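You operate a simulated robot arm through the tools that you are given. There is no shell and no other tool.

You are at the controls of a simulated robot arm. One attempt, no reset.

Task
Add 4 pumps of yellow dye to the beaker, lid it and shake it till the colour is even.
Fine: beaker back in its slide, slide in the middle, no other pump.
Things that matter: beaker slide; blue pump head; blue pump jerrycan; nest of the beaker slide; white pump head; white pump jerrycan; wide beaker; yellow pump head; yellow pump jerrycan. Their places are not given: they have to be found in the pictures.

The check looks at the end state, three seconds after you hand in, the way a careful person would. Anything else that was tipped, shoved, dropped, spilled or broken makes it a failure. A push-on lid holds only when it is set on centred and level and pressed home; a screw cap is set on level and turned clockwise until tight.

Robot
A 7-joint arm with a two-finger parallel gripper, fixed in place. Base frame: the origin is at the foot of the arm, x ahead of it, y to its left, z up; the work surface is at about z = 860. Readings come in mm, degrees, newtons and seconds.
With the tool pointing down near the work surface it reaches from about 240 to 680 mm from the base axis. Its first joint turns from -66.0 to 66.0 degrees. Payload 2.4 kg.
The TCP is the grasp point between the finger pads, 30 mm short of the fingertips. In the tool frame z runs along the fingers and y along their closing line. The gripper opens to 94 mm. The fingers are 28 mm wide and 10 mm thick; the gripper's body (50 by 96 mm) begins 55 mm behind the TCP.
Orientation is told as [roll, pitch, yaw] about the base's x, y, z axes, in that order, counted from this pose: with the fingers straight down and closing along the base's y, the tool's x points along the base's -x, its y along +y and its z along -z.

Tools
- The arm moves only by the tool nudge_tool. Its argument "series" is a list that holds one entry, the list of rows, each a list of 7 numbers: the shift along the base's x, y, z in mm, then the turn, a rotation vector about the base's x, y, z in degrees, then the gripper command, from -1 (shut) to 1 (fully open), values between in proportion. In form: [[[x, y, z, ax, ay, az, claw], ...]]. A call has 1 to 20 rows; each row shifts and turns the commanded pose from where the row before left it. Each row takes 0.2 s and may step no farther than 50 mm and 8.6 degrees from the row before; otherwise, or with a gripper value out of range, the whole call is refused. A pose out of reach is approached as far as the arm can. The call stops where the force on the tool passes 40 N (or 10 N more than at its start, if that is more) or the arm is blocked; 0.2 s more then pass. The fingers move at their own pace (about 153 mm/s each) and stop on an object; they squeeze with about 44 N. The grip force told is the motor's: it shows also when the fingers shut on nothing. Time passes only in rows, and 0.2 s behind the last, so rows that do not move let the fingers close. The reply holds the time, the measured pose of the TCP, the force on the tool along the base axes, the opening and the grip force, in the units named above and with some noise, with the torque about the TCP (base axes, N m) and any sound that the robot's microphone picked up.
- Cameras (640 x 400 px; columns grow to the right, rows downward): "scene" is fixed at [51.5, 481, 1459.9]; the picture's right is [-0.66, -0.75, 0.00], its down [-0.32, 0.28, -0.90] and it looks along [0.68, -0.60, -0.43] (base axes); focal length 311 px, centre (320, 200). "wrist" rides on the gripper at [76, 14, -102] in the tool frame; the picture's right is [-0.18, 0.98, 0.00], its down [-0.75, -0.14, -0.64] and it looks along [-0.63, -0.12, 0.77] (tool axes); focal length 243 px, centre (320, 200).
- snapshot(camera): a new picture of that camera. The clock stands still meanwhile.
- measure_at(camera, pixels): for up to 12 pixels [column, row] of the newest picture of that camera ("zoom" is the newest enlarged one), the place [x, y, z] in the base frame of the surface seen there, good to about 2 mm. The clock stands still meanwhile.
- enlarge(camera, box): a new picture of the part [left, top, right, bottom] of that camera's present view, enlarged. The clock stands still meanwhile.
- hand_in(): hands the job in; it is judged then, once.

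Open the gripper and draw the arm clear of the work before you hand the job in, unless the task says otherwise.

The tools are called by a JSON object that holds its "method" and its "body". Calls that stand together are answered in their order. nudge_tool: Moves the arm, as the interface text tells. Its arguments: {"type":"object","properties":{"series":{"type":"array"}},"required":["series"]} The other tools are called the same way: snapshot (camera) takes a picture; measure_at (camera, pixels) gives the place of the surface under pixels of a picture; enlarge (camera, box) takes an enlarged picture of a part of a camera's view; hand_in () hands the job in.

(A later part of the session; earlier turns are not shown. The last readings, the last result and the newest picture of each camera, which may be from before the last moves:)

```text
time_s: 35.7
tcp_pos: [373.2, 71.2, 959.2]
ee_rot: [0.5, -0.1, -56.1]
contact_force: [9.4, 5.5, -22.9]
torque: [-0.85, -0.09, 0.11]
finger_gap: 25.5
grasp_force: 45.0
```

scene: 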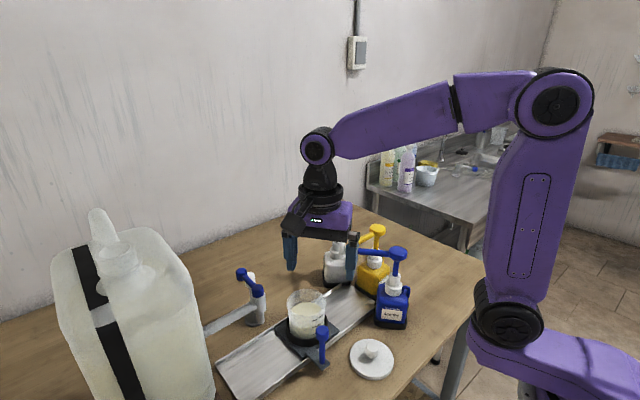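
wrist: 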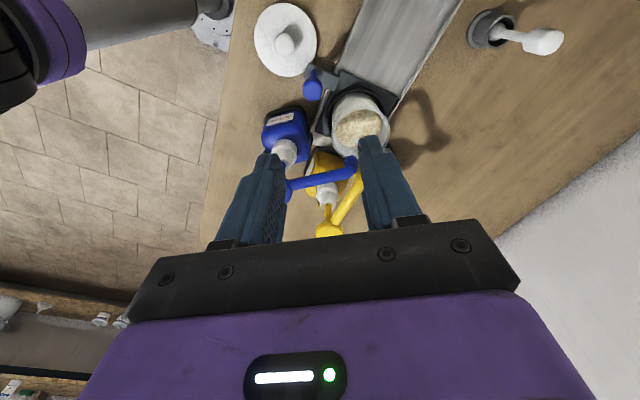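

Gripped on the knob at y≈71. I slide the nest back +115 mm to the middle.

{"method": "nudge_tool", "body": {"series": [[[0, 5, -1, 0, 0, 0, -1], [0, 10, 0, 0, 0, 0, -1], [0, 14, 0, 0, 0, 0, -1], [0, 14, 0, 0, 0, 0, -1], [0, 14, 0, 0, 0, 0, -1], [0, 14, 0, 0, 0, 0, -1], [0, 14, 0, 0, 0, 0, -1], [0, 14, 0, 0, 0, 0, -1], [0, 10, 0, 0, 0, 0, -1], [0, 6, 0, 0, 0, 0, -1], [0, 0, 0, 0, 0, 0, -1]]]}}

{"method": "enlarge", "body": {"camera": "scene", "box": [250, 280, 410, 380]}}

```text
time_s: 38.1
tcp_pos: [372.8, 185.6, 958.6]
ee_rot: [0.3, -0.1, -56.2]
contact_force: [18.4, 0.5, -4.9]
torque: [-0.54, 0.19, 0.1]
finger_gap: 25.7
grasp_force: 44.7
```

```text
4.00 times, centred on (330, 330) of scene
```

zoom: 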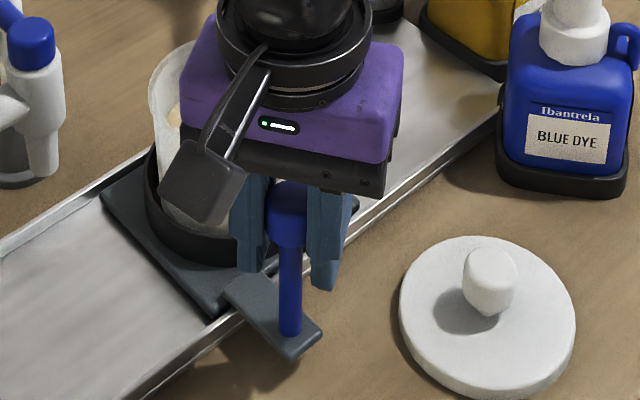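

I check the nest corner against its initial place (initially (516,208)).

{"method": "measure_at", "body": {"camera": "zoom", "pixels": [[106, 196], [210, 318], [104, 196], [215, 312], [288, 320], [350, 200]]}}

```text
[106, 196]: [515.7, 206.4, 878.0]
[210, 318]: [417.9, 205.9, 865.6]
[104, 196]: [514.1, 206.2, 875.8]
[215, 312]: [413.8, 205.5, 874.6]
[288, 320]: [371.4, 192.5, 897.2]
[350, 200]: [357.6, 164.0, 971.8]
```

It's within ~2 mm of the start place; I add 1.5 mm, release and rise straight up.

{"method": "nudge_tool", "body": {"series": [[[0, 1.5, 0, 0, 0, 0, -1], [0, 0, 0, 0, 0, 0, -1], [0, 0, 0, 0, 0, 0, 0], [0, 0, 0, 0, 0, 0, 0], [0, 0, 40, 0, 0, 0, 0], [0, 0, 45, 0, 0, 0, 0], [0, 0, 45, 0, 0, 0, 0], [0, 0, 45, 0, 0, 0, 0], [0, 0, 0, 0, 0, 0, 0]]]}}

{"method": "enlarge", "body": {"camera": "scene", "box": [250, 280, 410, 380]}}

{"method": "enlarge", "body": {"camera": "wrist", "box": [220, 50, 412, 170]}}

```text
time_s: 40.1
tcp_pos: [373.4, 185.6, 1131.7]
ee_rot: [0.3, -0.1, -56.2]
contact_force: [-1.4, -0.4, -0.1]
torque: [0.0, -0.02, 0.01]
finger_gap: 47.2
grasp_force: 0.0
```

```text
4.00 times, centred on (330, 330) of scene
```

zoom: 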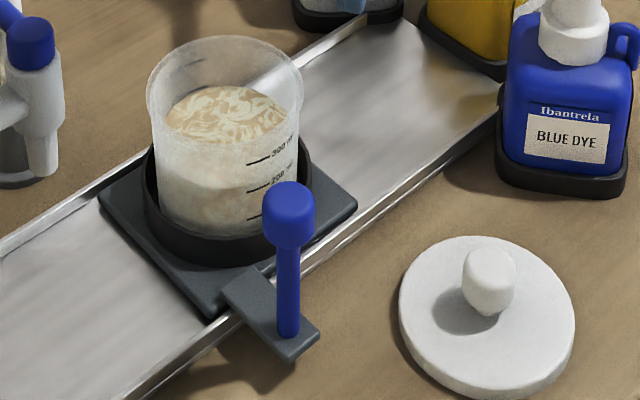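

```text
3.33 times, centred on (316, 110) of wrist
```

zoom: 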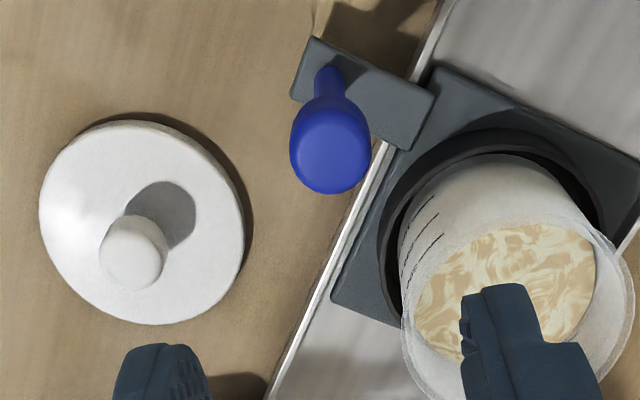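

The slide is back where it began (right corner at scene (339,332)). I measure the beaker rim, ring and lid knob in the wrist zoom.

{"method": "measure_at", "body": {"camera": "zoom", "pixels": [[105, 260], [162, 265], [132, 286], [132, 255], [132, 225], [385, 210], [590, 195], [480, 135], [403, 260], [510, 158], [330, 150], [623, 240]]}}

{"method": "enlarge", "body": {"camera": "scene", "box": [270, 278, 350, 328]}}

```text
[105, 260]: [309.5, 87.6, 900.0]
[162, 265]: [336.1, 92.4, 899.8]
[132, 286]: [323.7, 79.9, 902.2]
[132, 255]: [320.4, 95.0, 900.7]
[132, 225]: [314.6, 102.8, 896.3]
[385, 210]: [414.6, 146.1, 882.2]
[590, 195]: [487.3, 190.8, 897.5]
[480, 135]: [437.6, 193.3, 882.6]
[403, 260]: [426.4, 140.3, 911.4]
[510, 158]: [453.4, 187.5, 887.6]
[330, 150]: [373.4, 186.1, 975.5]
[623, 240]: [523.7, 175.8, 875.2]
```

```text
8.00 times, centred on (310, 303) of scene
```

zoom: 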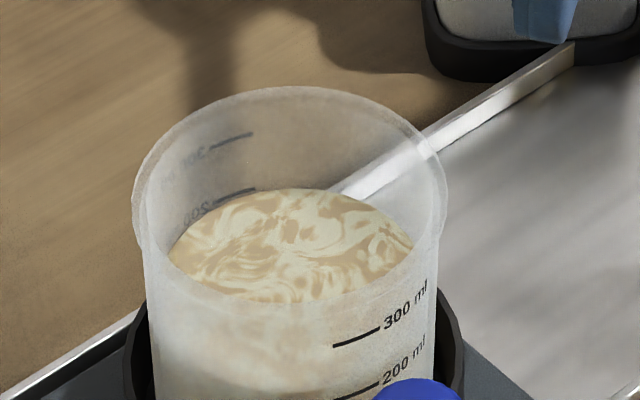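

Measuring rim points in the 8x zoom (back lip (290,88), front lip (290,303), sides (136,205) and (444,205)).

{"method": "measure_at", "body": {"camera": "zoom", "pixels": [[290, 90], [290, 303], [138, 215], [442, 215], [290, 310], [200, 285], [380, 285], [160, 330], [430, 320], [290, 98], [200, 115], [380, 112]]}}

```text
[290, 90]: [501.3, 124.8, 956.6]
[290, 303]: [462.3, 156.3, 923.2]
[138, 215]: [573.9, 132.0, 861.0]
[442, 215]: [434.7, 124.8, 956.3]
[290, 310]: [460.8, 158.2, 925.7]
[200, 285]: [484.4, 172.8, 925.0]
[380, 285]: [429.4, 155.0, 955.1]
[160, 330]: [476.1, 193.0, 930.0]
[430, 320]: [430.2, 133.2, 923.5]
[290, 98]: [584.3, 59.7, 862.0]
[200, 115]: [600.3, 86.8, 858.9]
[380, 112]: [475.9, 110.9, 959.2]
```

The rim is around z≈957–960 and centre near (465,154). I take a straight-yaw vantage with the fingers open to see the beaker between them and refine.

{"method": "nudge_tool", "body": {"series": [[[-7, -0.5, 5, -0.05, 0, 8, 0.5], [-7, -0.5, 5, 0, 0, 8, 1], [-7, -0.5, 5, 0, 0, 8, 1], [-7, -0.5, 5, 0, 0, 8, 1], [-7, -0.5, 5, 0, 0, 8, 1], [-7, -0.5, 5, 0, 0, 8, 1], [-7, -0.5, 5, 0, 0, 8.2, 1], [0, 0, 0, 0, 0, 0, 1]]]}}

{"method": "snapshot", "body": {"camera": "wrist"}}

```text
time_s: 41.9
tcp_pos: [323.7, 182.2, 1168.1]
ee_rot: [0.3, -0.2, 0.1]
contact_force: [0.1, 0.5, -0.1]
torque: [-0.01, 0.0, -0.02]
finger_gap: 94.1
grasp_force: 0.1
```

```text
taken
```

wrist: 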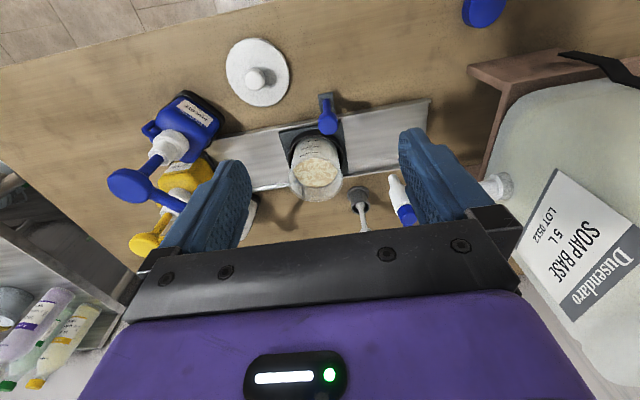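

{"method": "enlarge", "body": {"camera": "wrist", "box": [268, 110, 364, 210]}}

{"method": "enlarge", "body": {"camera": "wrist", "box": [276, 120, 356, 170]}}

```text
4.00 times, centred on (316, 160) of wrist
```

zoom: 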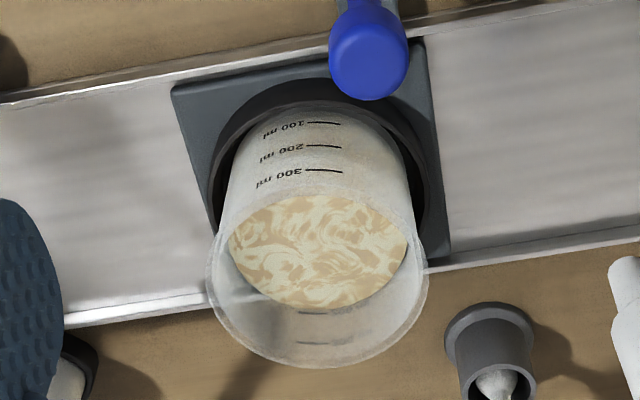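

```text
8.00 times, centred on (316, 145) of wrist
```

zoom: 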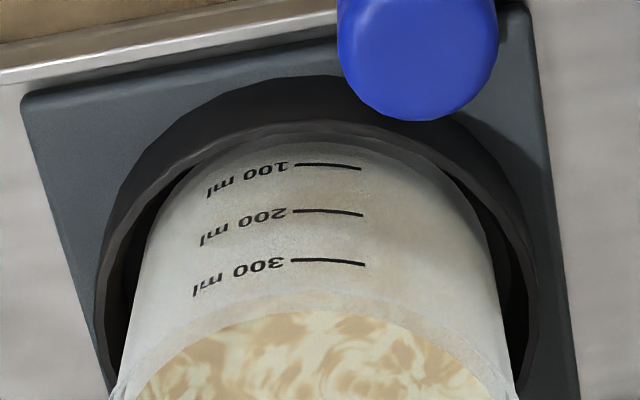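

Measuring the beaker wall and ring in this 8x zoom to fix the centre.

{"method": "measure_at", "body": {"camera": "zoom", "pixels": [[320, 240], [320, 190], [240, 190], [400, 190], [180, 230], [460, 230], [150, 300], [490, 300], [320, 128], [110, 300], [530, 300], [420, 60]]}}

```text
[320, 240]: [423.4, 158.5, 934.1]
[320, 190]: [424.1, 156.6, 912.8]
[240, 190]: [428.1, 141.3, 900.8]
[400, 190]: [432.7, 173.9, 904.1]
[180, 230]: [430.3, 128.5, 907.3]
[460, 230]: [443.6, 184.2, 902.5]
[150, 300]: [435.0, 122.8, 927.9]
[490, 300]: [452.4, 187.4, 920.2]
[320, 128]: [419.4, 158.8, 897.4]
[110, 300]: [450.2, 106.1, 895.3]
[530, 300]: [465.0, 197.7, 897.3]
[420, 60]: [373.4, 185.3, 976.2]
```

The wall fit gives a beaker centre about (464,153). Next I go above the lid knob at about (321.5,93) with a moderate opening.

{"method": "nudge_tool", "body": {"series": [[[-0.5, -22, -30, 0, 0, 0, 0.3], [-0.5, -22, -30, 0, 0, 0, 0.1], [-0.5, -22, -30, 0, 0, 0, 0.1], [-0.5, -23, -30, 0, 0, 0, 0.1], [0, 0, -38, 0, 0, 0, 0.1], [0, 0, 0, 0, 0, 0, 0.1]]]}}

{"method": "snapshot", "body": {"camera": "wrist"}}

{"method": "enlarge", "body": {"camera": "scene", "box": [310, 290, 438, 370]}}

```text
time_s: 43.3
tcp_pos: [323.4, 93.3, 1009.9]
ee_rot: [0.4, -0.1, 0.0]
contact_force: [0.0, -0.3, -0.3]
torque: [-0.01, 0.04, -0.01]
finger_gap: 51.7
grasp_force: 0.0
```

```text
taken
```

wrist: 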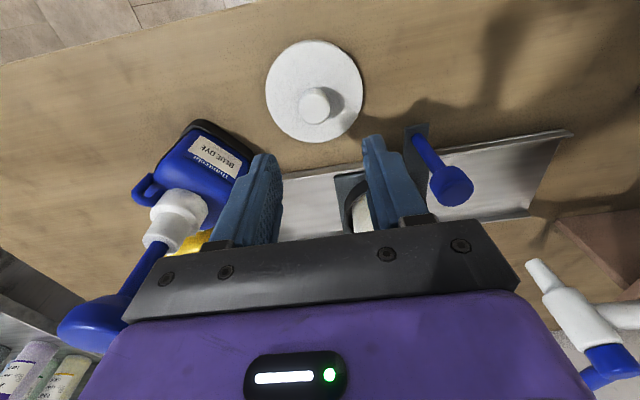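

```text
5.00 times, centred on (374, 330) of scene
```

zoom: 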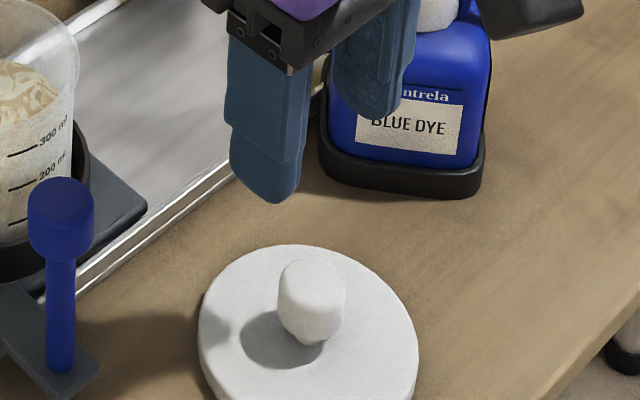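

The lid is at wrist (313,91), knob (313,103). I zoom for a precise lid and knob centre.

{"method": "enlarge", "body": {"camera": "wrist", "box": [250, 30, 378, 150]}}

```text
3.33 times, centred on (314, 90) of wrist
```

zoom: 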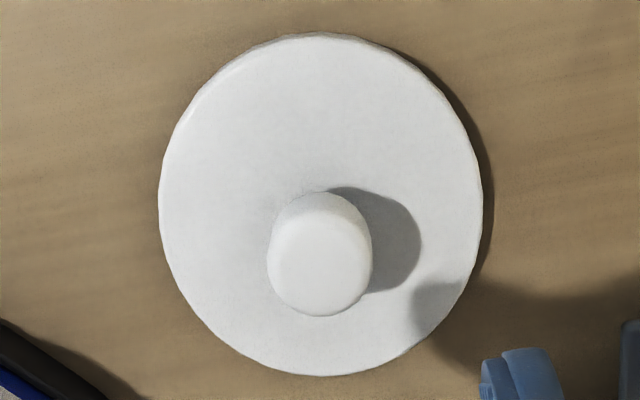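

{"method": "measure_at", "body": {"camera": "zoom", "pixels": [[163, 210], [479, 205], [315, 37], [325, 371], [210, 85], [430, 85], [215, 325], [435, 325], [319, 270], [275, 268], [364, 268], [318, 310]]}}

```text
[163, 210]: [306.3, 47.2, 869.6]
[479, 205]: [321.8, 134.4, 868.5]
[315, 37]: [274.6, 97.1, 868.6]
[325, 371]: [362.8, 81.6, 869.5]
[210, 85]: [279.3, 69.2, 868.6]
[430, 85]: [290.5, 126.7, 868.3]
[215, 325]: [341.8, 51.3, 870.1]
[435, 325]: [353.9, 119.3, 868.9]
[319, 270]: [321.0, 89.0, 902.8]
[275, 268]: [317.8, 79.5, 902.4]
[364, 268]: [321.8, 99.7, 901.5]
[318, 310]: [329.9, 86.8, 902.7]
```

Estimates of the knob across views average about (320,91). I'll grip it at yaw 0 (centres y), then re-grip at −90° yaw (centres x), so the lid ends truly centred on the TCP. Descending to z≈905.

{"method": "nudge_tool", "body": {"series": [[[-1, -0.5, -35, -0.4, 0.1, 0, 0.1], [-1, -0.5, -35, 0, 0, 0, 0.1], [-1, -0.5, -25, 0, 0, 0, 0.1], [0, 0, -9, 0, 0, 0, 0.1], [0, 0, 0, 0, 0, 0, 0.1]]]}}

{"method": "enlarge", "body": {"camera": "scene", "box": [310, 290, 438, 390]}}

{"method": "snapshot", "body": {"camera": "wrist"}}

```text
time_s: 44.5
tcp_pos: [320.0, 91.9, 906.0]
ee_rot: [0.1, 0.0, 0.0]
contact_force: [0.2, 0.6, -1.2]
torque: [0.03, 0.0, -0.01]
finger_gap: 51.8
grasp_force: 0.1
```

```text
4.00 times, centred on (374, 340) of scene
```

zoom: 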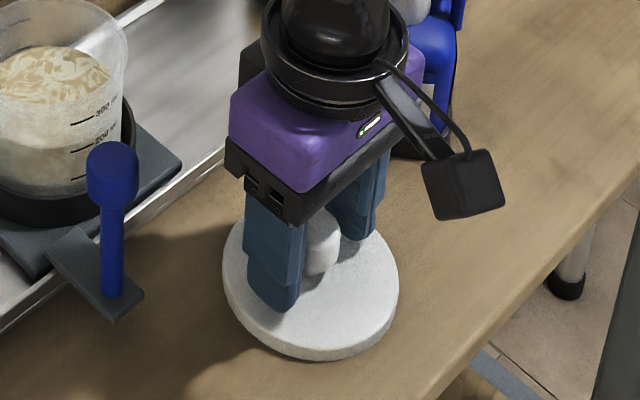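

```text
taken
```

wrist: 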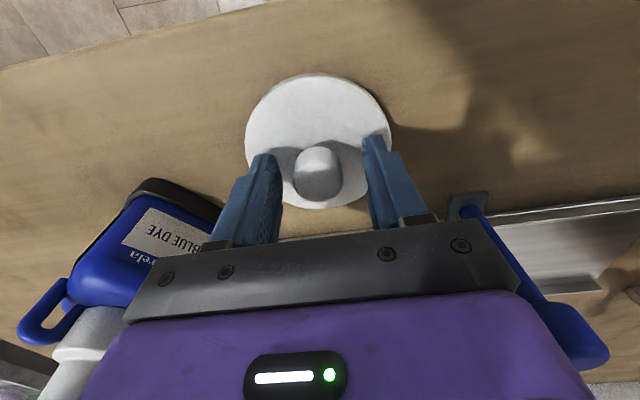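

The knob sits between the fingers, tips just above the lid. I close, reopen slightly, turn −60° about the knob, and close again to centre it.

{"method": "nudge_tool", "body": {"series": [[[0, 0, 0, 0, 0, 0, -1], [0, 0, 0, 0, 0, 0, -1], [0, 0, 0, 0, 0, 0, -1], [0, 0, 0, 0, 0, 0, 0], [0, 0, 0, 0, 0, 0, 0]]]}}

```text
time_s: 45.7
tcp_pos: [318.6, 90.6, 905.6]
ee_rot: [0.0, -0.1, 0.0]
contact_force: [0.3, 0.2, 0.1]
torque: [-0.02, -0.02, 0.0]
finger_gap: 47.2
grasp_force: 0.0
```

{"method": "nudge_tool", "body": {"series": [[[0, 0, 0, 0, 0, -7.5, 0], [0, 0, 0, 0, 0, -7.5, 0], [0, 0, 0, 0, 0, -7.5, 0], [0, 0, 0, 0, 0, -7.5, 0], [0, 0, 0, 0, 0, -7.5, 0], [0, 0, 0, 0, 0, -7.5, 0], [0, 0, 0, 0, 0, -7.5, 0], [0, 0, 0, 0, 0, -7.5, 0], [0, 0, 0, 0, 0, 0, 0], [0, 0, 0, 0, 0, 0, -1], [0, 0, 0, 0, 0, 0, -1], [0, 0, 0, 0, 0, 0, -1]]]}}

{"method": "enlarge", "body": {"camera": "scene", "box": [310, 290, 438, 390]}}

```text
time_s: 48.3
tcp_pos: [317.8, 90.7, 906.4]
ee_rot: [0.0, 0.0, -59.9]
contact_force: [-0.5, 0.3, -0.2]
torque: [0.02, 0.02, -0.02]
finger_gap: 25.8
grasp_force: 44.4
```

```text
4.00 times, centred on (374, 340) of scene
```

zoom: 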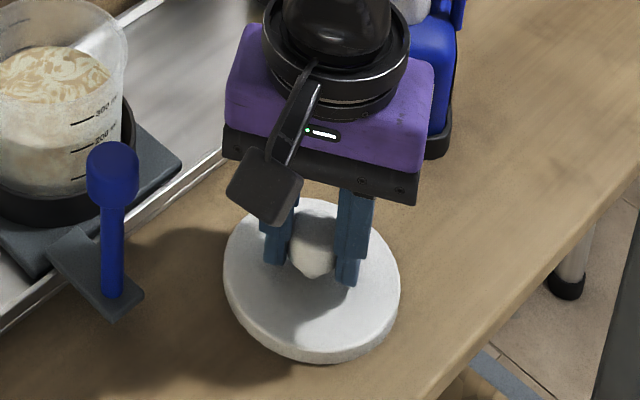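

The lid is held on its knob (25.8 mm), level. I lift it to z≈1066, then carry it over the beaker while turning back to yaw 0.

{"method": "nudge_tool", "body": {"series": [[[0, 0, 15, 0, 0, 0, -1], [0, 0, 35, 0, 0, 0, -1], [0, 0, 40, 0, 0, 0, -1], [0, 0, 40, 0, 0, 0, -1], [0, 0, 30, 0, 0, 0, -1], [18.3, 7.8, 0, 0, 0, 7.5, -1], [18.3, 7.8, 0, 0, 0, 7.5, -1], [18.3, 7.8, 0, 0, 0, 7.5, -1], [18.3, 7.8, 0, 0, 0, 7.5, -1], [18.3, 7.8, 0, 0, 0, 7.5, -1], [18.3, 7.8, 0, 0, 0, 7.5, -1], [18.3, 7.8, 0, 0, 0, 7.5, -1], [18.3, 7.8, 0, 0, 0, 7.5, -1], [0, 0, 0, 0, 0, 0, -1]]]}}

{"method": "enlarge", "body": {"camera": "scene", "box": [230, 240, 390, 340]}}

{"method": "snapshot", "body": {"camera": "wrist"}}

```text
time_s: 51.3
tcp_pos: [466.3, 153.2, 1065.5]
ee_rot: [0.0, 0.1, 0.1]
contact_force: [0.5, -0.1, -0.1]
torque: [-0.04, 0.0, 0.02]
finger_gap: 25.9
grasp_force: 43.4
```

```text
4.00 times, centred on (310, 290) of scene
```

zoom: 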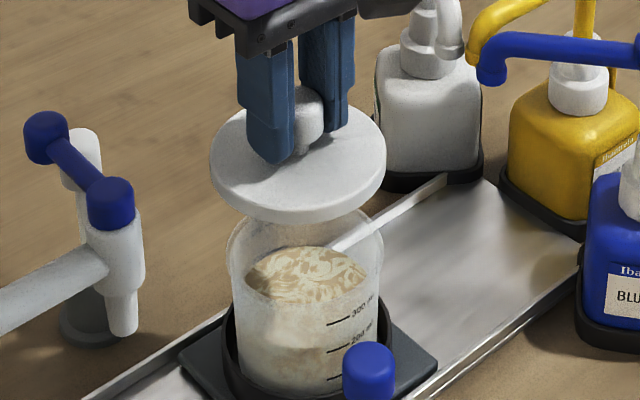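

```text
taken
```

wrist: 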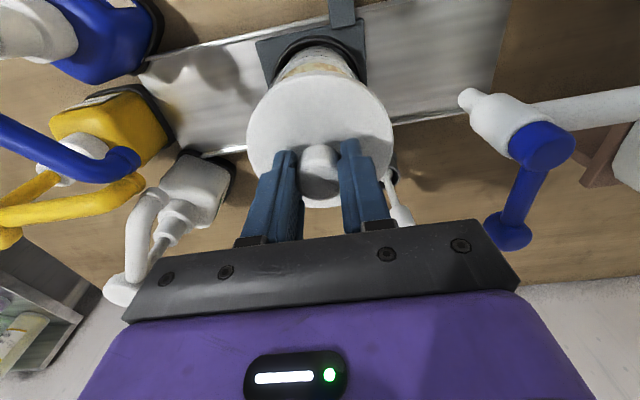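

In the scene, the lid (cols 210–386 in zoom) is ~3 mm left of the rim (228–384) after perspective. I lower to just above the rim for a finer comparison.

{"method": "nudge_tool", "body": {"series": [[[-1, -1, -15, 0, 0, 0, -1], [-0.5, -0.5, -15, 0, 0, 0, -1], [0, 0, -12, 0, 0, 0, -1], [0, 0, 0, 0, 0, 0, -1]]]}}

{"method": "enlarge", "body": {"camera": "scene", "box": [266, 260, 346, 310]}}

{"method": "enlarge", "body": {"camera": "wrist", "box": [230, 20, 410, 220]}}

```text
time_s: 52.3
tcp_pos: [464.9, 151.7, 1023.0]
ee_rot: [0.0, 0.0, 0.1]
contact_force: [-0.7, -0.8, -0.2]
torque: [0.01, 0.03, -0.03]
finger_gap: 26.2
grasp_force: 44.2
```

```text
8.00 times, centred on (306, 285) of scene
```

zoom: 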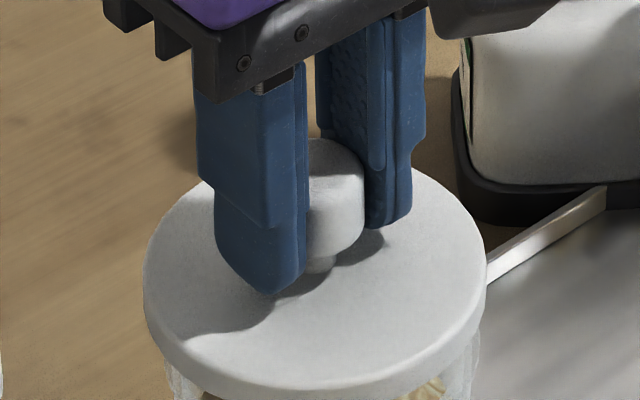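

```text
2.00 times, centred on (320, 120) of wrist
```

zoom: 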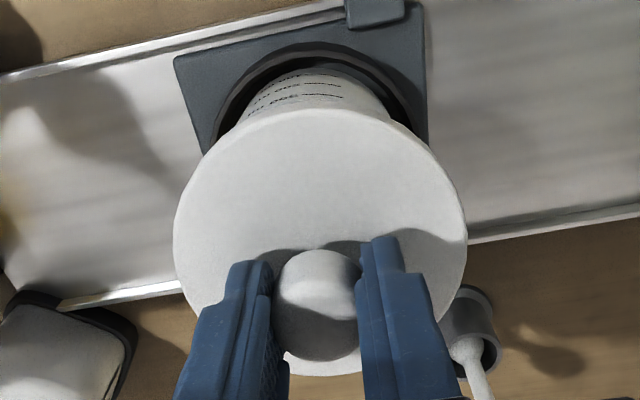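

I need the rim's full width; zooming a little lower in the scene.

{"method": "enlarge", "body": {"camera": "scene", "box": [266, 280, 346, 330]}}

```text
8.00 times, centred on (306, 305) of scene
```

zoom: 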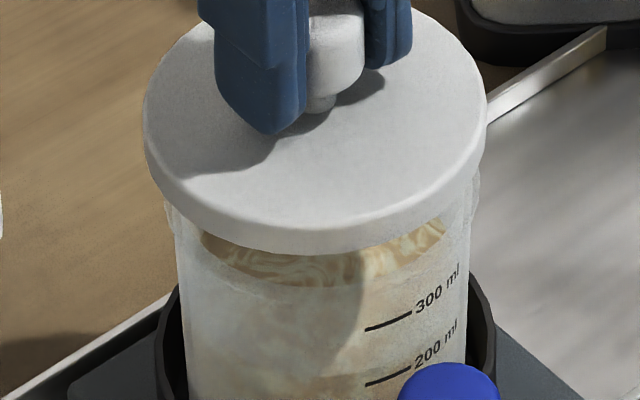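

Perspective-corrected, the beaker axis is about 1.3 mm to the image right of the lid; combined with the wrist estimate, the target is about (464.6,150.2). I shift and lower slightly, then recheck.

{"method": "nudge_tool", "body": {"series": [[[-0.3, -1.5, -5, 0, 0, 0, -1], [0, 0, -4, 0, 0, 0, -1], [0, 0, 0, 0, 0, 0, -1]]]}}

{"method": "enlarge", "body": {"camera": "scene", "box": [266, 280, 346, 330]}}

{"method": "enlarge", "body": {"camera": "wrist", "box": [270, 40, 370, 100]}}

```text
time_s: 53.1
tcp_pos: [463.9, 151.1, 1015.1]
ee_rot: [0.0, 0.1, 0.1]
contact_force: [0.7, -0.6, 0.1]
torque: [-0.02, -0.03, 0.04]
finger_gap: 26.1
grasp_force: 44.0
```

```text
8.00 times, centred on (306, 305) of scene
```

zoom: 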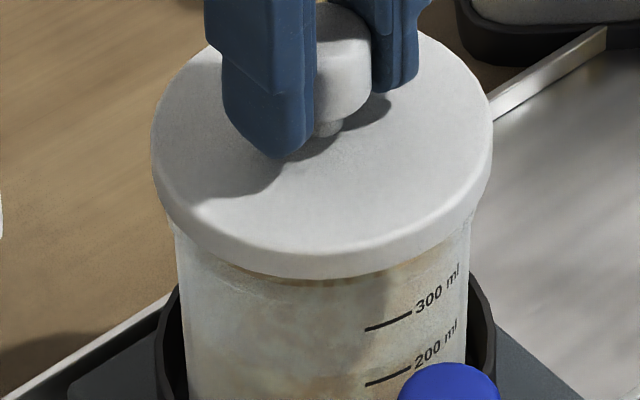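

```text
6.40 times, centred on (320, 70) of wrist
```

zoom: 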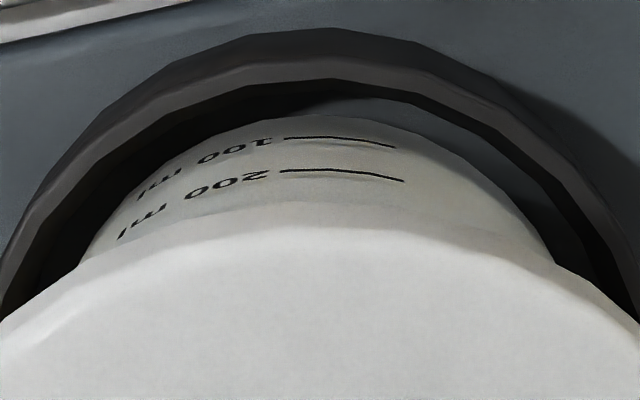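

Now both views agree: lid centre col 322 vs rim ~322 in the scene, and wrist body centre 319 vs lid 320. I lower gently to contact.

{"method": "nudge_tool", "body": {"series": [[[0, 0, -2, 0, 0, 0, -1], [0, 0, -2, 0, 0, 0, -1], [0, 0, -2, 0, 0, 0, -1], [0, 0, -2, 0, 0, 0, -1], [0, 0, 0, 0, 0, 0, -1]]]}}

{"method": "enlarge", "body": {"camera": "scene", "box": [266, 280, 346, 330]}}

```text
time_s: 54.3
tcp_pos: [462.0, 151.7, 1006.3]
ee_rot: [0.0, 0.1, 0.0]
contact_force: [1.4, 0.0, 0.3]
torque: [0.0, -0.01, -0.02]
finger_gap: 26.0
grasp_force: 44.5
```

```text
8.00 times, centred on (306, 305) of scene
```

zoom: 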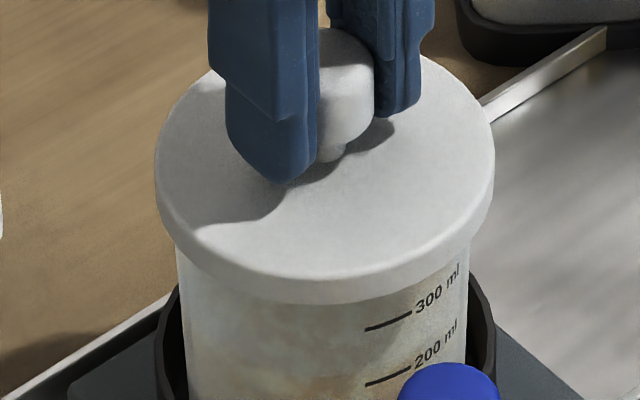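

Still free of contact at z≈1006; lid drifted ~0.7 mm in the image, so I correct slightly and continue down.

{"method": "nudge_tool", "body": {"series": [[[0.6, 0.3, 0, 0, 0, 0, -1], [0, 0, -2, 0, 0, 0, -1], [0, 0, -2, 0, 0, 0, -1], [0, 0, 0, 0, 0, 0, -1]]]}}

{"method": "enlarge", "body": {"camera": "scene", "box": [266, 280, 346, 330]}}

```text
time_s: 55.3
tcp_pos: [462.6, 149.6, 1002.5]
ee_rot: [0.0, 0.0, 0.0]
contact_force: [1.3, -0.9, 0.2]
torque: [0.01, -0.01, 0.01]
finger_gap: 26.0
grasp_force: 44.5
```

```text
8.00 times, centred on (306, 305) of scene
```

zoom: 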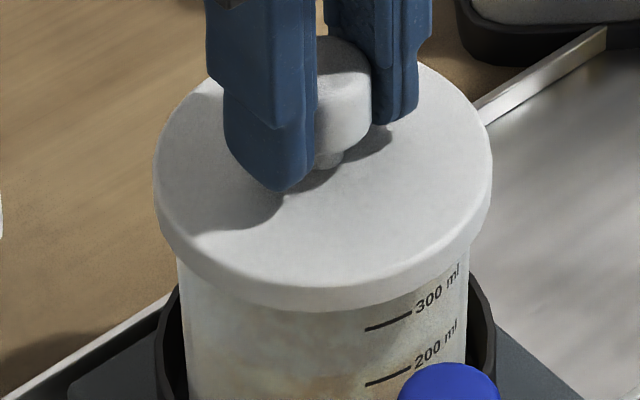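

Centred again (153–492, middle 322.5). I continue down in 1.5 mm steps, watching force.

{"method": "nudge_tool", "body": {"series": [[[0, 0, -1.5, 0, 0, 0, -1], [0, 0, -1.5, 0, 0, 0, -1], [0, 0, -1.5, 0, 0, 0, -1], [0, 0, 0, 0, 0, 0, -1]]]}}

{"method": "enlarge", "body": {"camera": "scene", "box": [266, 280, 346, 330]}}

```text
time_s: 56.3
tcp_pos: [464.1, 151.7, 997.3]
ee_rot: [-0.1, 0.1, 0.0]
contact_force: [0.7, 0.5, 0.0]
torque: [-0.1, -0.06, 0.01]
finger_gap: 26.0
grasp_force: 44.5
```

```text
8.00 times, centred on (306, 305) of scene
```

zoom: 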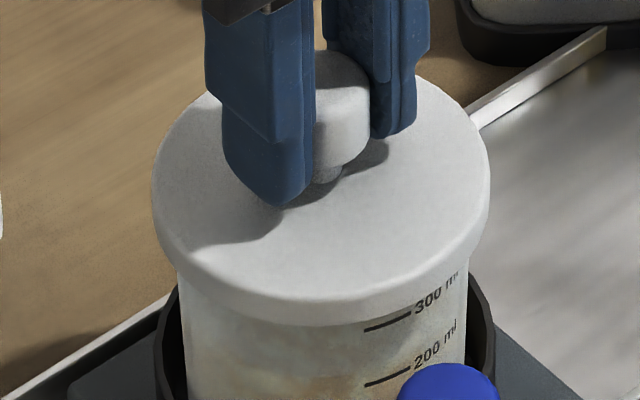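

Slight torque hints at first touch. I continue down by small steps to press.

{"method": "nudge_tool", "body": {"series": [[[-0.2, -0.3, -1, 0, 0, 0, -1], [0, 0, -1, 0, 0, 0, -1], [0, 0, 0, 0, 0, 0, -1]]]}}

{"method": "enlarge", "body": {"camera": "scene", "box": [266, 280, 346, 330]}}

{"method": "enlarge", "body": {"camera": "wrist", "box": [230, 20, 410, 220]}}

```text
time_s: 57.1
tcp_pos: [463.3, 150.4, 996.1]
ee_rot: [-0.1, -0.1, -0.1]
contact_force: [1.4, -1.2, 3.0]
torque: [-0.1, 0.0, 0.01]
finger_gap: 26.2
grasp_force: 44.0
heard: snap
```

```text
8.00 times, centred on (306, 305) of scene
```

zoom: 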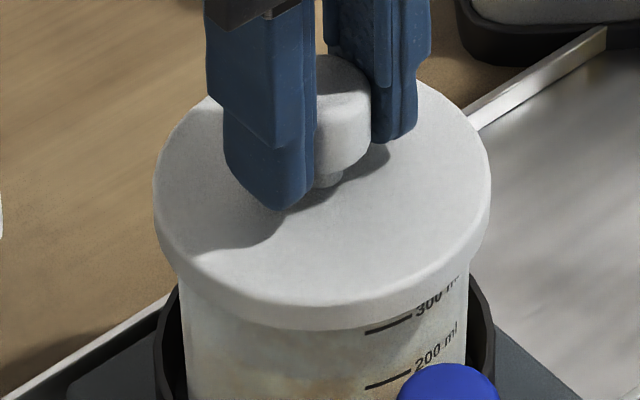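

```text
2.00 times, centred on (320, 120) of wrist
```

zoom: 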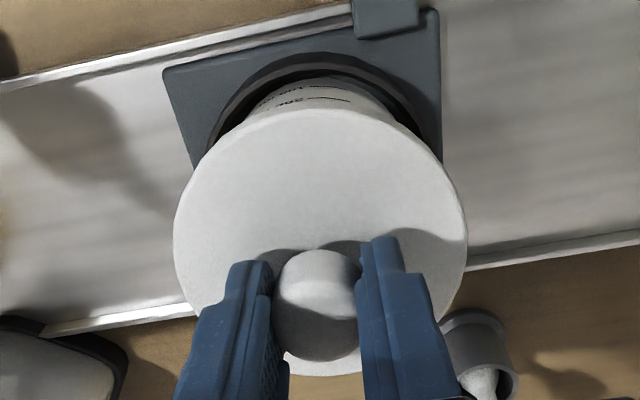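

A "snap" was heard: the lid has seated. I press on a little to be sure it's home.

{"method": "nudge_tool", "body": {"series": [[[0, 0, -1, 0, 0, 0, -1], [0, 0, -1, 0, 0, 0, -1], [0, 0, -1, 0, 0, 0, -1], [0, 0, 0, 0, 0, 0, -1]]]}}

{"method": "enlarge", "body": {"camera": "scene", "box": [266, 280, 346, 330]}}

```text
time_s: 57.9
tcp_pos: [463.9, 151.2, 997.1]
ee_rot: [0.1, -0.3, 0.1]
contact_force: [-2.9, -1.0, 7.0]
torque: [-0.26, 0.14, -0.06]
finger_gap: 25.9
grasp_force: 44.0
stopped in row 3: the force on the tool passed its limit at 42 N (the readings are from after the stop); the commanded pose is now the measured one
```

```text
8.00 times, centred on (306, 305) of scene
```

zoom: 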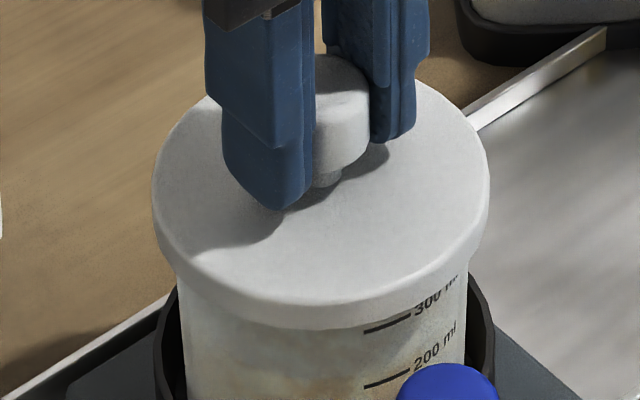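

The lid is on with a snap and pressed with ~42 N. I release the knob and rise straight up, then inspect the lid.

{"method": "nudge_tool", "body": {"series": [[[0, 0, 0, 0, 0, 0, 0], [0, 0, 0, 0, 0, 0, 0], [0, 0, 20, 0, 0, 0, 0], [0, 0, 40, 0, 0, 0, 0], [0, 0, 45, 0, 0, 0, 0], [-15, -8, 40, 0, 0, 0, 0], [-20, -15, 20, 0, 0, 0, 0], [-20, -15, 0, 0, 0, 0, 0.5], [0, 0, 0, 0, 0, 0, 1]]]}}

{"method": "enlarge", "body": {"camera": "scene", "box": [256, 270, 356, 345]}}

{"method": "snapshot", "body": {"camera": "wrist"}}

```text
time_s: 59.9
tcp_pos: [407.3, 114.1, 1159.9]
ee_rot: [0.0, -0.3, -0.1]
contact_force: [-0.2, -0.4, 0.9]
torque: [0.01, 0.01, 0.02]
finger_gap: 94.2
grasp_force: 0.0
```

```text
5.33 times, centred on (306, 308) of scene
```

zoom: 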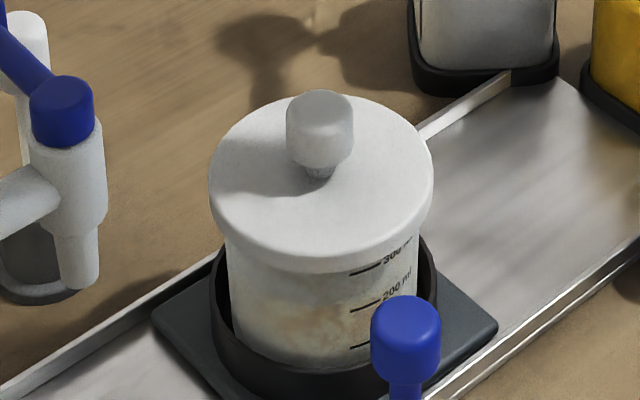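

```text
taken
```

wrist: 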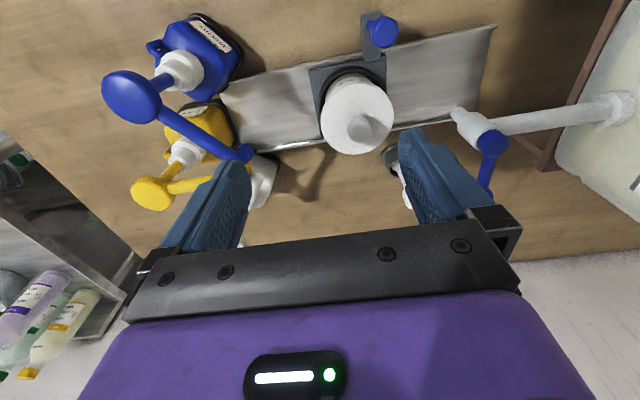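

The lid sits level. I measure the lid top and skirt, beaker wall, and ring top heights for planning a side grasp under the lid.

{"method": "measure_at", "body": {"camera": "zoom", "pixels": [[320, 230], [320, 262], [320, 268], [320, 280], [320, 340], [320, 355], [320, 372], [230, 215], [428, 190], [215, 300], [320, 105], [240, 280]]}}

```text
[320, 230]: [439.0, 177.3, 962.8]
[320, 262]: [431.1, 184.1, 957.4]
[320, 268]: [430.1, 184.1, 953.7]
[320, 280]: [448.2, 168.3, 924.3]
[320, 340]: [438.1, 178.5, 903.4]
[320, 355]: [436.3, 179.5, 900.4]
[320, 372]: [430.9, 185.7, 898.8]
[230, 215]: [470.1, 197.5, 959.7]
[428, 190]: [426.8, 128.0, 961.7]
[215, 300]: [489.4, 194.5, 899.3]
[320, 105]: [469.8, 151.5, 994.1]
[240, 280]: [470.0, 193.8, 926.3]
```

Skirt bottom is ~952 and ring top 899, leaving a band for a shallow side grasp. I pitch the hand up to 25° below horizontal and yaw 35°, high above the table, so as to pass clear of the post.

{"method": "nudge_tool", "body": {"series": [[[-2, -1.8, 0, 0, -8.1, 0, 1], [-2, -1.8, 0, 0, -8.1, 0, 1], [-2, -1.8, 0, 0, -8.1, 0, 1], [-2, -1.8, 0, 0, -8.1, 0, 1], [-2, -1.8, 0, 0, -8.1, 0, 1], [-2, -1.8, 0, 0, -8.1, 0, 1], [-2, -1.8, 0, 0, -8.1, 0, 1], [-2, -1.8, 0, 0, -8.1, 0, 1], [0, 0, 0, 0, 0, 0, 1]]]}}

{"method": "snapshot", "body": {"camera": "scene"}}

```text
time_s: 61.9
tcp_pos: [403.8, 97.1, 1167.2]
ee_rot: [-0.1, -65.1, 0.2]
contact_force: [1.4, -0.3, 0.5]
torque: [-0.04, 0.01, 0.04]
finger_gap: 94.0
grasp_force: 0.0
out of reach, approached as far as the arm can: row 7, 8
```

```text
taken
```

scene: 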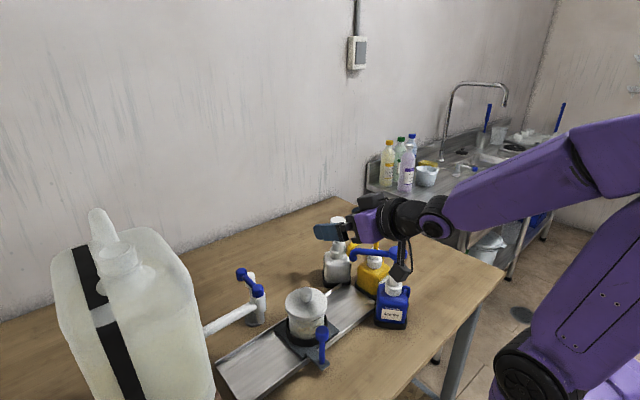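

The pose was slightly out of reach this close to the base (it got to 404,97,1167). I test whether the same tilt is reachable further out, above the beaker, where the real grasp would be.

{"method": "nudge_tool", "body": {"series": [[[20, 8, 0, 0, 0, 7, 1], [20, 12, 0, 0, 0, 7, 1], [15, 12, -15, 0, 0, 7, 1], [0, 10, -15, 0, 0, 7, 1], [0, 0, -15, 0, 0, 7, 1], [0, 0, 0, 0, 0, 0, 1]]]}}

{"method": "snapshot", "body": {"camera": "scene"}}

```text
time_s: 63.3
tcp_pos: [460.0, 139.6, 1122.7]
ee_rot: [0.0, -65.1, 35.2]
contact_force: [0.3, 0.0, 0.1]
torque: [0.01, 0.03, 0.03]
finger_gap: 94.3
grasp_force: 0.1
```

```text
taken
```

scene: 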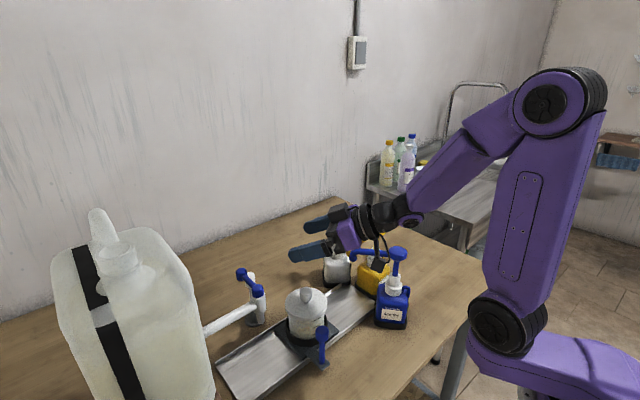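

At this spot the tilted pose [−65°, yaw 35°] is fully reached. I back off along the approach line to a point behind the beaker, still high (z≈1050).

{"method": "nudge_tool", "body": {"series": [[[-17, -10, -18, 0, 0, 0, 1], [-17, -10, -18, 0, 0, 0, 1], [-17, -10, -18, 0, 0, 0, 1], [-18, -9.6, -18, 0, 0, 0, 1], [0, 0, 0, 0, 0, 0, 1]]]}}

{"method": "snapshot", "body": {"camera": "scene"}}

{"method": "snapshot", "body": {"camera": "wrist"}}

```text
time_s: 64.5
tcp_pos: [389.5, 100.6, 1050.6]
ee_rot: [0.1, -65.1, 35.2]
contact_force: [0.1, 0.2, -0.4]
torque: [0.01, 0.01, 0.0]
finger_gap: 94.1
grasp_force: 0.0
```

```text
taken
```

scene: 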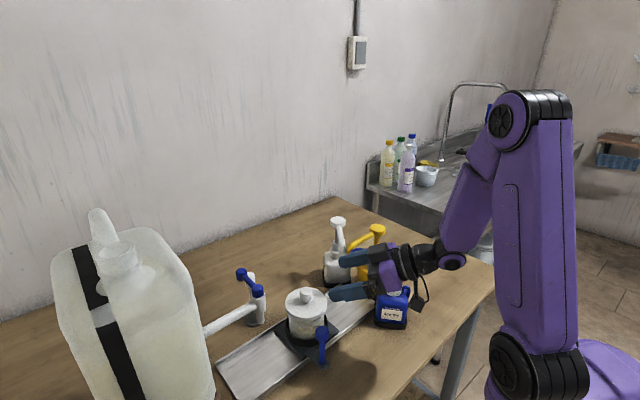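

```text
taken
```

wrist: 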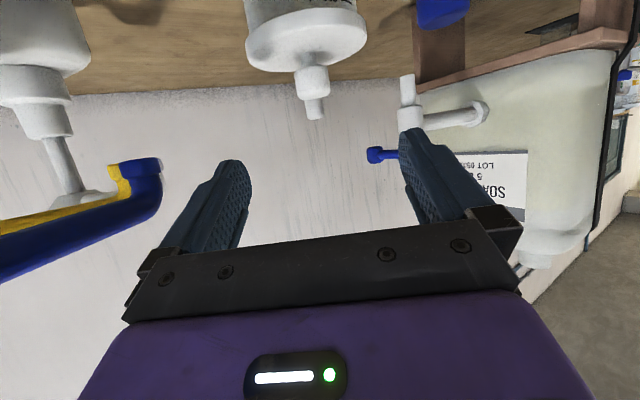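

The wrist (now inverted) shows the beaker at col ~306, matching my predicted geometry. I zoom to verify the lateral alignment before lowering.

{"method": "enlarge", "body": {"camera": "wrist", "box": [226, 0, 386, 130]}}

{"method": "enlarge", "body": {"camera": "scene", "box": [270, 210, 470, 335]}}

```text
3.08 times, centred on (306, 65) of wrist
```

zoom: 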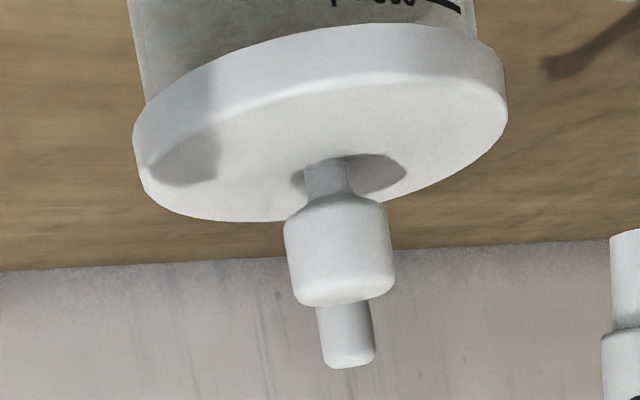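

```text
3.20 times, centred on (370, 272) of scene
```

zoom: 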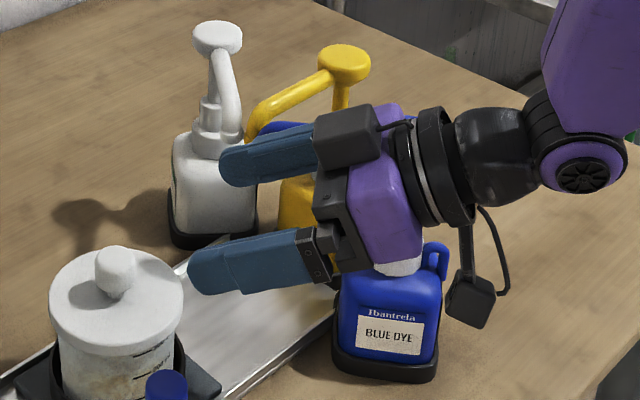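

I measure the blue jerrycan's near extents (handle, base, shoulder) against the hand's lowered path.

{"method": "measure_at", "body": {"camera": "zoom", "pixels": [[440, 250], [446, 275], [435, 375], [340, 360], [345, 290], [420, 290], [395, 265], [470, 290], [492, 310], [475, 325], [446, 295]]}}

```text
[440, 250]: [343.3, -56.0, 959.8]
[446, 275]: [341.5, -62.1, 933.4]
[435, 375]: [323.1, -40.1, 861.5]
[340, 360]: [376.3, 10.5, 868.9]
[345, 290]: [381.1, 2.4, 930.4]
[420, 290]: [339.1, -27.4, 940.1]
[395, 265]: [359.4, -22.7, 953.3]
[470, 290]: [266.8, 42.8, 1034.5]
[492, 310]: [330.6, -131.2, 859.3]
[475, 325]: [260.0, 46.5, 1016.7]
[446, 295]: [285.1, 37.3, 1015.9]
```

Clearances are fine: the blue jerrycan's nearest corner is ~65 mm lateral against a 48 mm half-width, and the camera stays above the table. I lower to z≈961 behind the beaker.

{"method": "nudge_tool", "body": {"series": [[[0.8, -0.3, -25, 0, 0, 0, 1], [0.7, -0.3, -25, 0, 0, 0, 1], [0, 0, -20, 0, 0, 0, 1], [0, 0, -20, 0, 0, 0, 1], [0, 0, 0, 0, 0, 0, 1]]]}}

{"method": "enlarge", "body": {"camera": "scene", "box": [250, 230, 450, 380]}}

{"method": "snapshot", "body": {"camera": "wrist"}}

```text
time_s: 65.7
tcp_pos: [391.4, 100.1, 961.2]
ee_rot: [0.0, -65.0, 35.1]
contact_force: [0.0, -0.4, 0.3]
torque: [0.01, 0.01, 0.0]
finger_gap: 94.1
grasp_force: 0.1
```

```text
2.67 times, centred on (350, 305) of scene
```

zoom: 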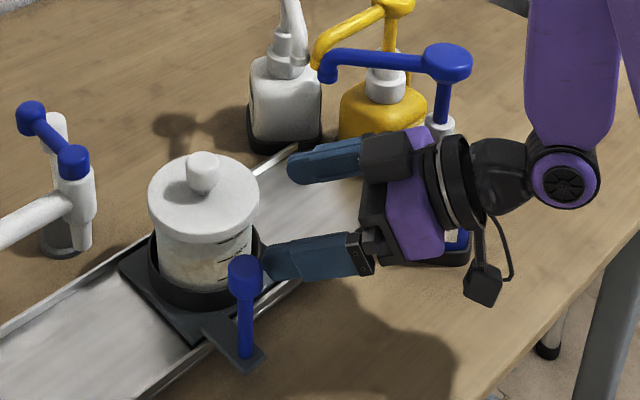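

```text
taken
```

wrist: 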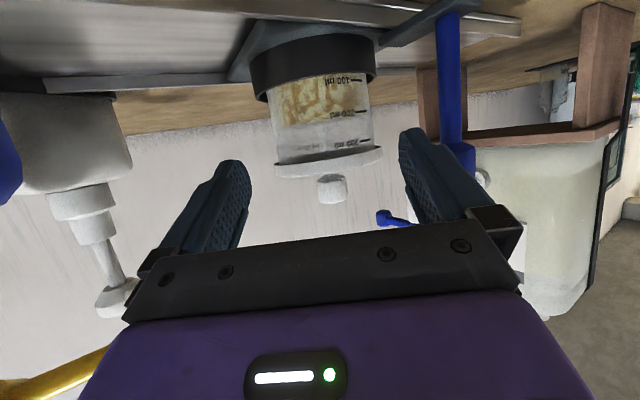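

Lateral alignment is right (body centre col ~321 as predicted). I advance along the tool axis in steps, first 50 mm.

{"method": "nudge_tool", "body": {"series": [[[9.2, 6.5, -5.2, 0, 0, 0, 1], [9.2, 6.5, -5.2, 0, 0, 0, 1], [9.2, 6.5, -5.2, 0, 0, 0, 1], [9.2, 6.5, -5.2, 0, 0, 0, 1], [0, 0, 0, 0, 0, 0, 1]]]}}

{"method": "enlarge", "body": {"camera": "scene", "box": [270, 270, 398, 370]}}

{"method": "snapshot", "body": {"camera": "wrist"}}

```text
time_s: 66.9
tcp_pos: [429.3, 124.7, 941.1]
ee_rot: [0.0, -65.1, 35.2]
contact_force: [-0.1, 0.1, 0.8]
torque: [-0.01, -0.01, -0.02]
finger_gap: 94.2
grasp_force: 0.0
```

```text
4.00 times, centred on (334, 320) of scene
```

zoom: 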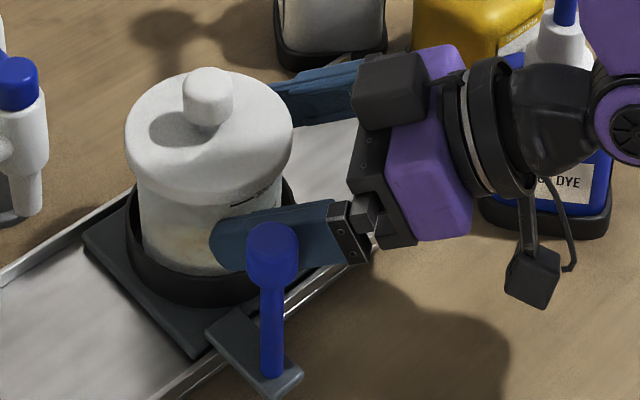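

```text
taken
```

wrist: 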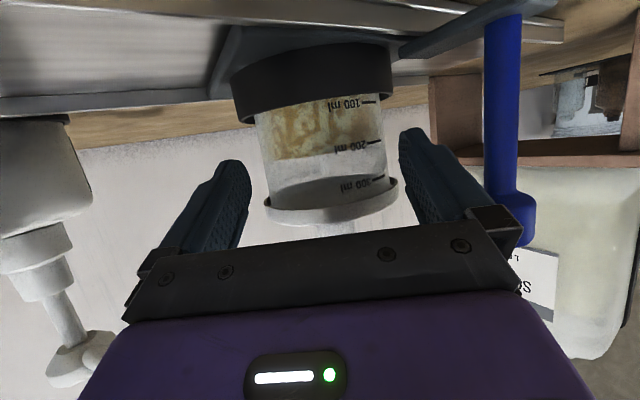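

Body centre stays at col ~320, and both fingers pass between lid and ring. I advance the last ~29 mm.

{"method": "nudge_tool", "body": {"series": [[[7.4, 5.2, -4.1, 0, 0, 0, 1], [7.4, 5.2, -4.1, 0, 0, 0, 1], [7.4, 5.1, -4.1, 0, 0, 0, 1], [0, 0, 0, 0, 0, 0, 1]]]}}

{"method": "enlarge", "body": {"camera": "scene", "box": [270, 270, 370, 345]}}

{"method": "snapshot", "body": {"camera": "wrist"}}

```text
time_s: 67.9
tcp_pos: [451.0, 139.7, 928.1]
ee_rot: [0.1, -65.1, 35.0]
contact_force: [-0.3, 0.2, 0.0]
torque: [-0.03, 0.02, -0.03]
finger_gap: 93.8
grasp_force: 0.0
```

```text
5.33 times, centred on (320, 308) of scene
```

zoom: 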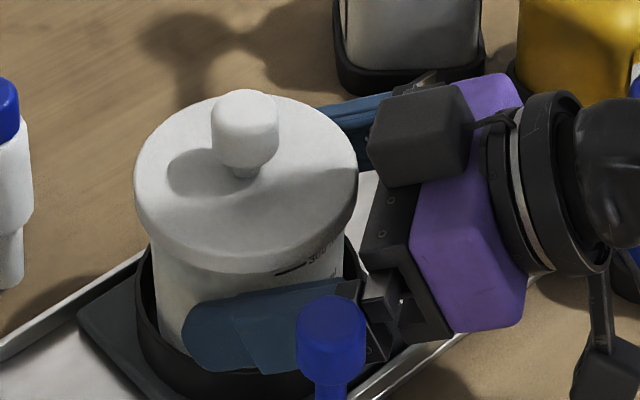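

```text
taken
```

wrist: 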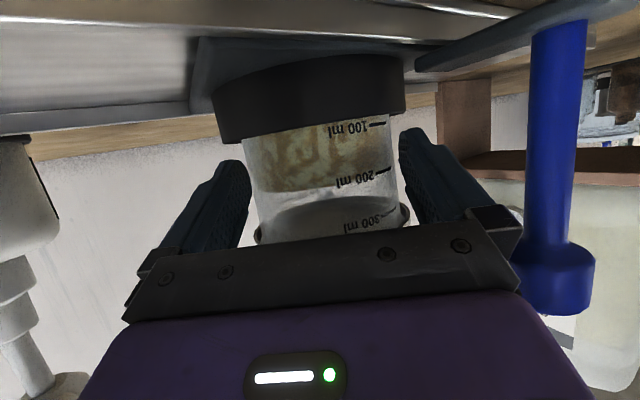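

The fingers straddle the body between ring and lid. I close on the beaker.

{"method": "nudge_tool", "body": {"series": [[[0, 0, 0, 0, 0, 0, 0.8], [0, 0, 0, 0, 0, 0, 0.7], [0, 0, 0, 0, 0, 0, 0.3], [0, 0, 0, 0, 0, 0, -1], [0, 0, 0, 0, 0, 0, -1]]]}}

{"method": "enlarge", "body": {"camera": "scene", "box": [270, 270, 370, 345]}}

{"method": "snapshot", "body": {"camera": "wrist"}}

```text
time_s: 69.1
tcp_pos: [451.1, 141.4, 928.0]
ee_rot: [0.1, -65.1, 35.1]
contact_force: [0.6, -0.1, -1.6]
torque: [0.03, -0.11, 0.04]
finger_gap: 85.6
grasp_force: 44.2
```

```text
5.33 times, centred on (320, 308) of scene
```

zoom: 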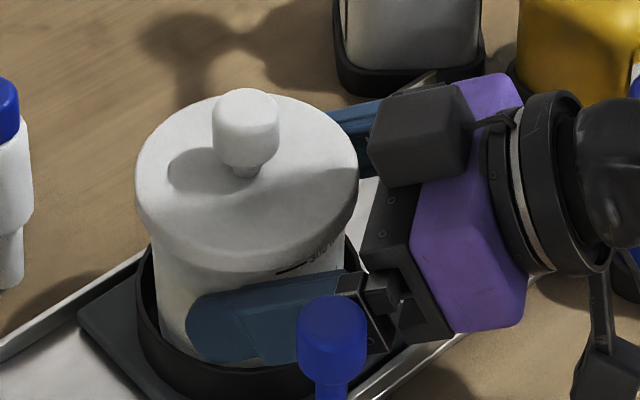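

```text
taken
```

wrist: 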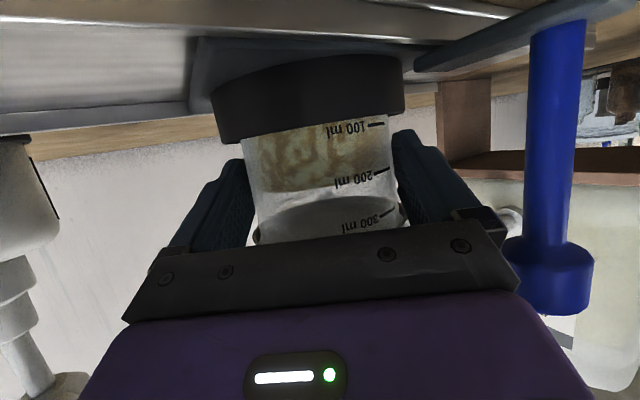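

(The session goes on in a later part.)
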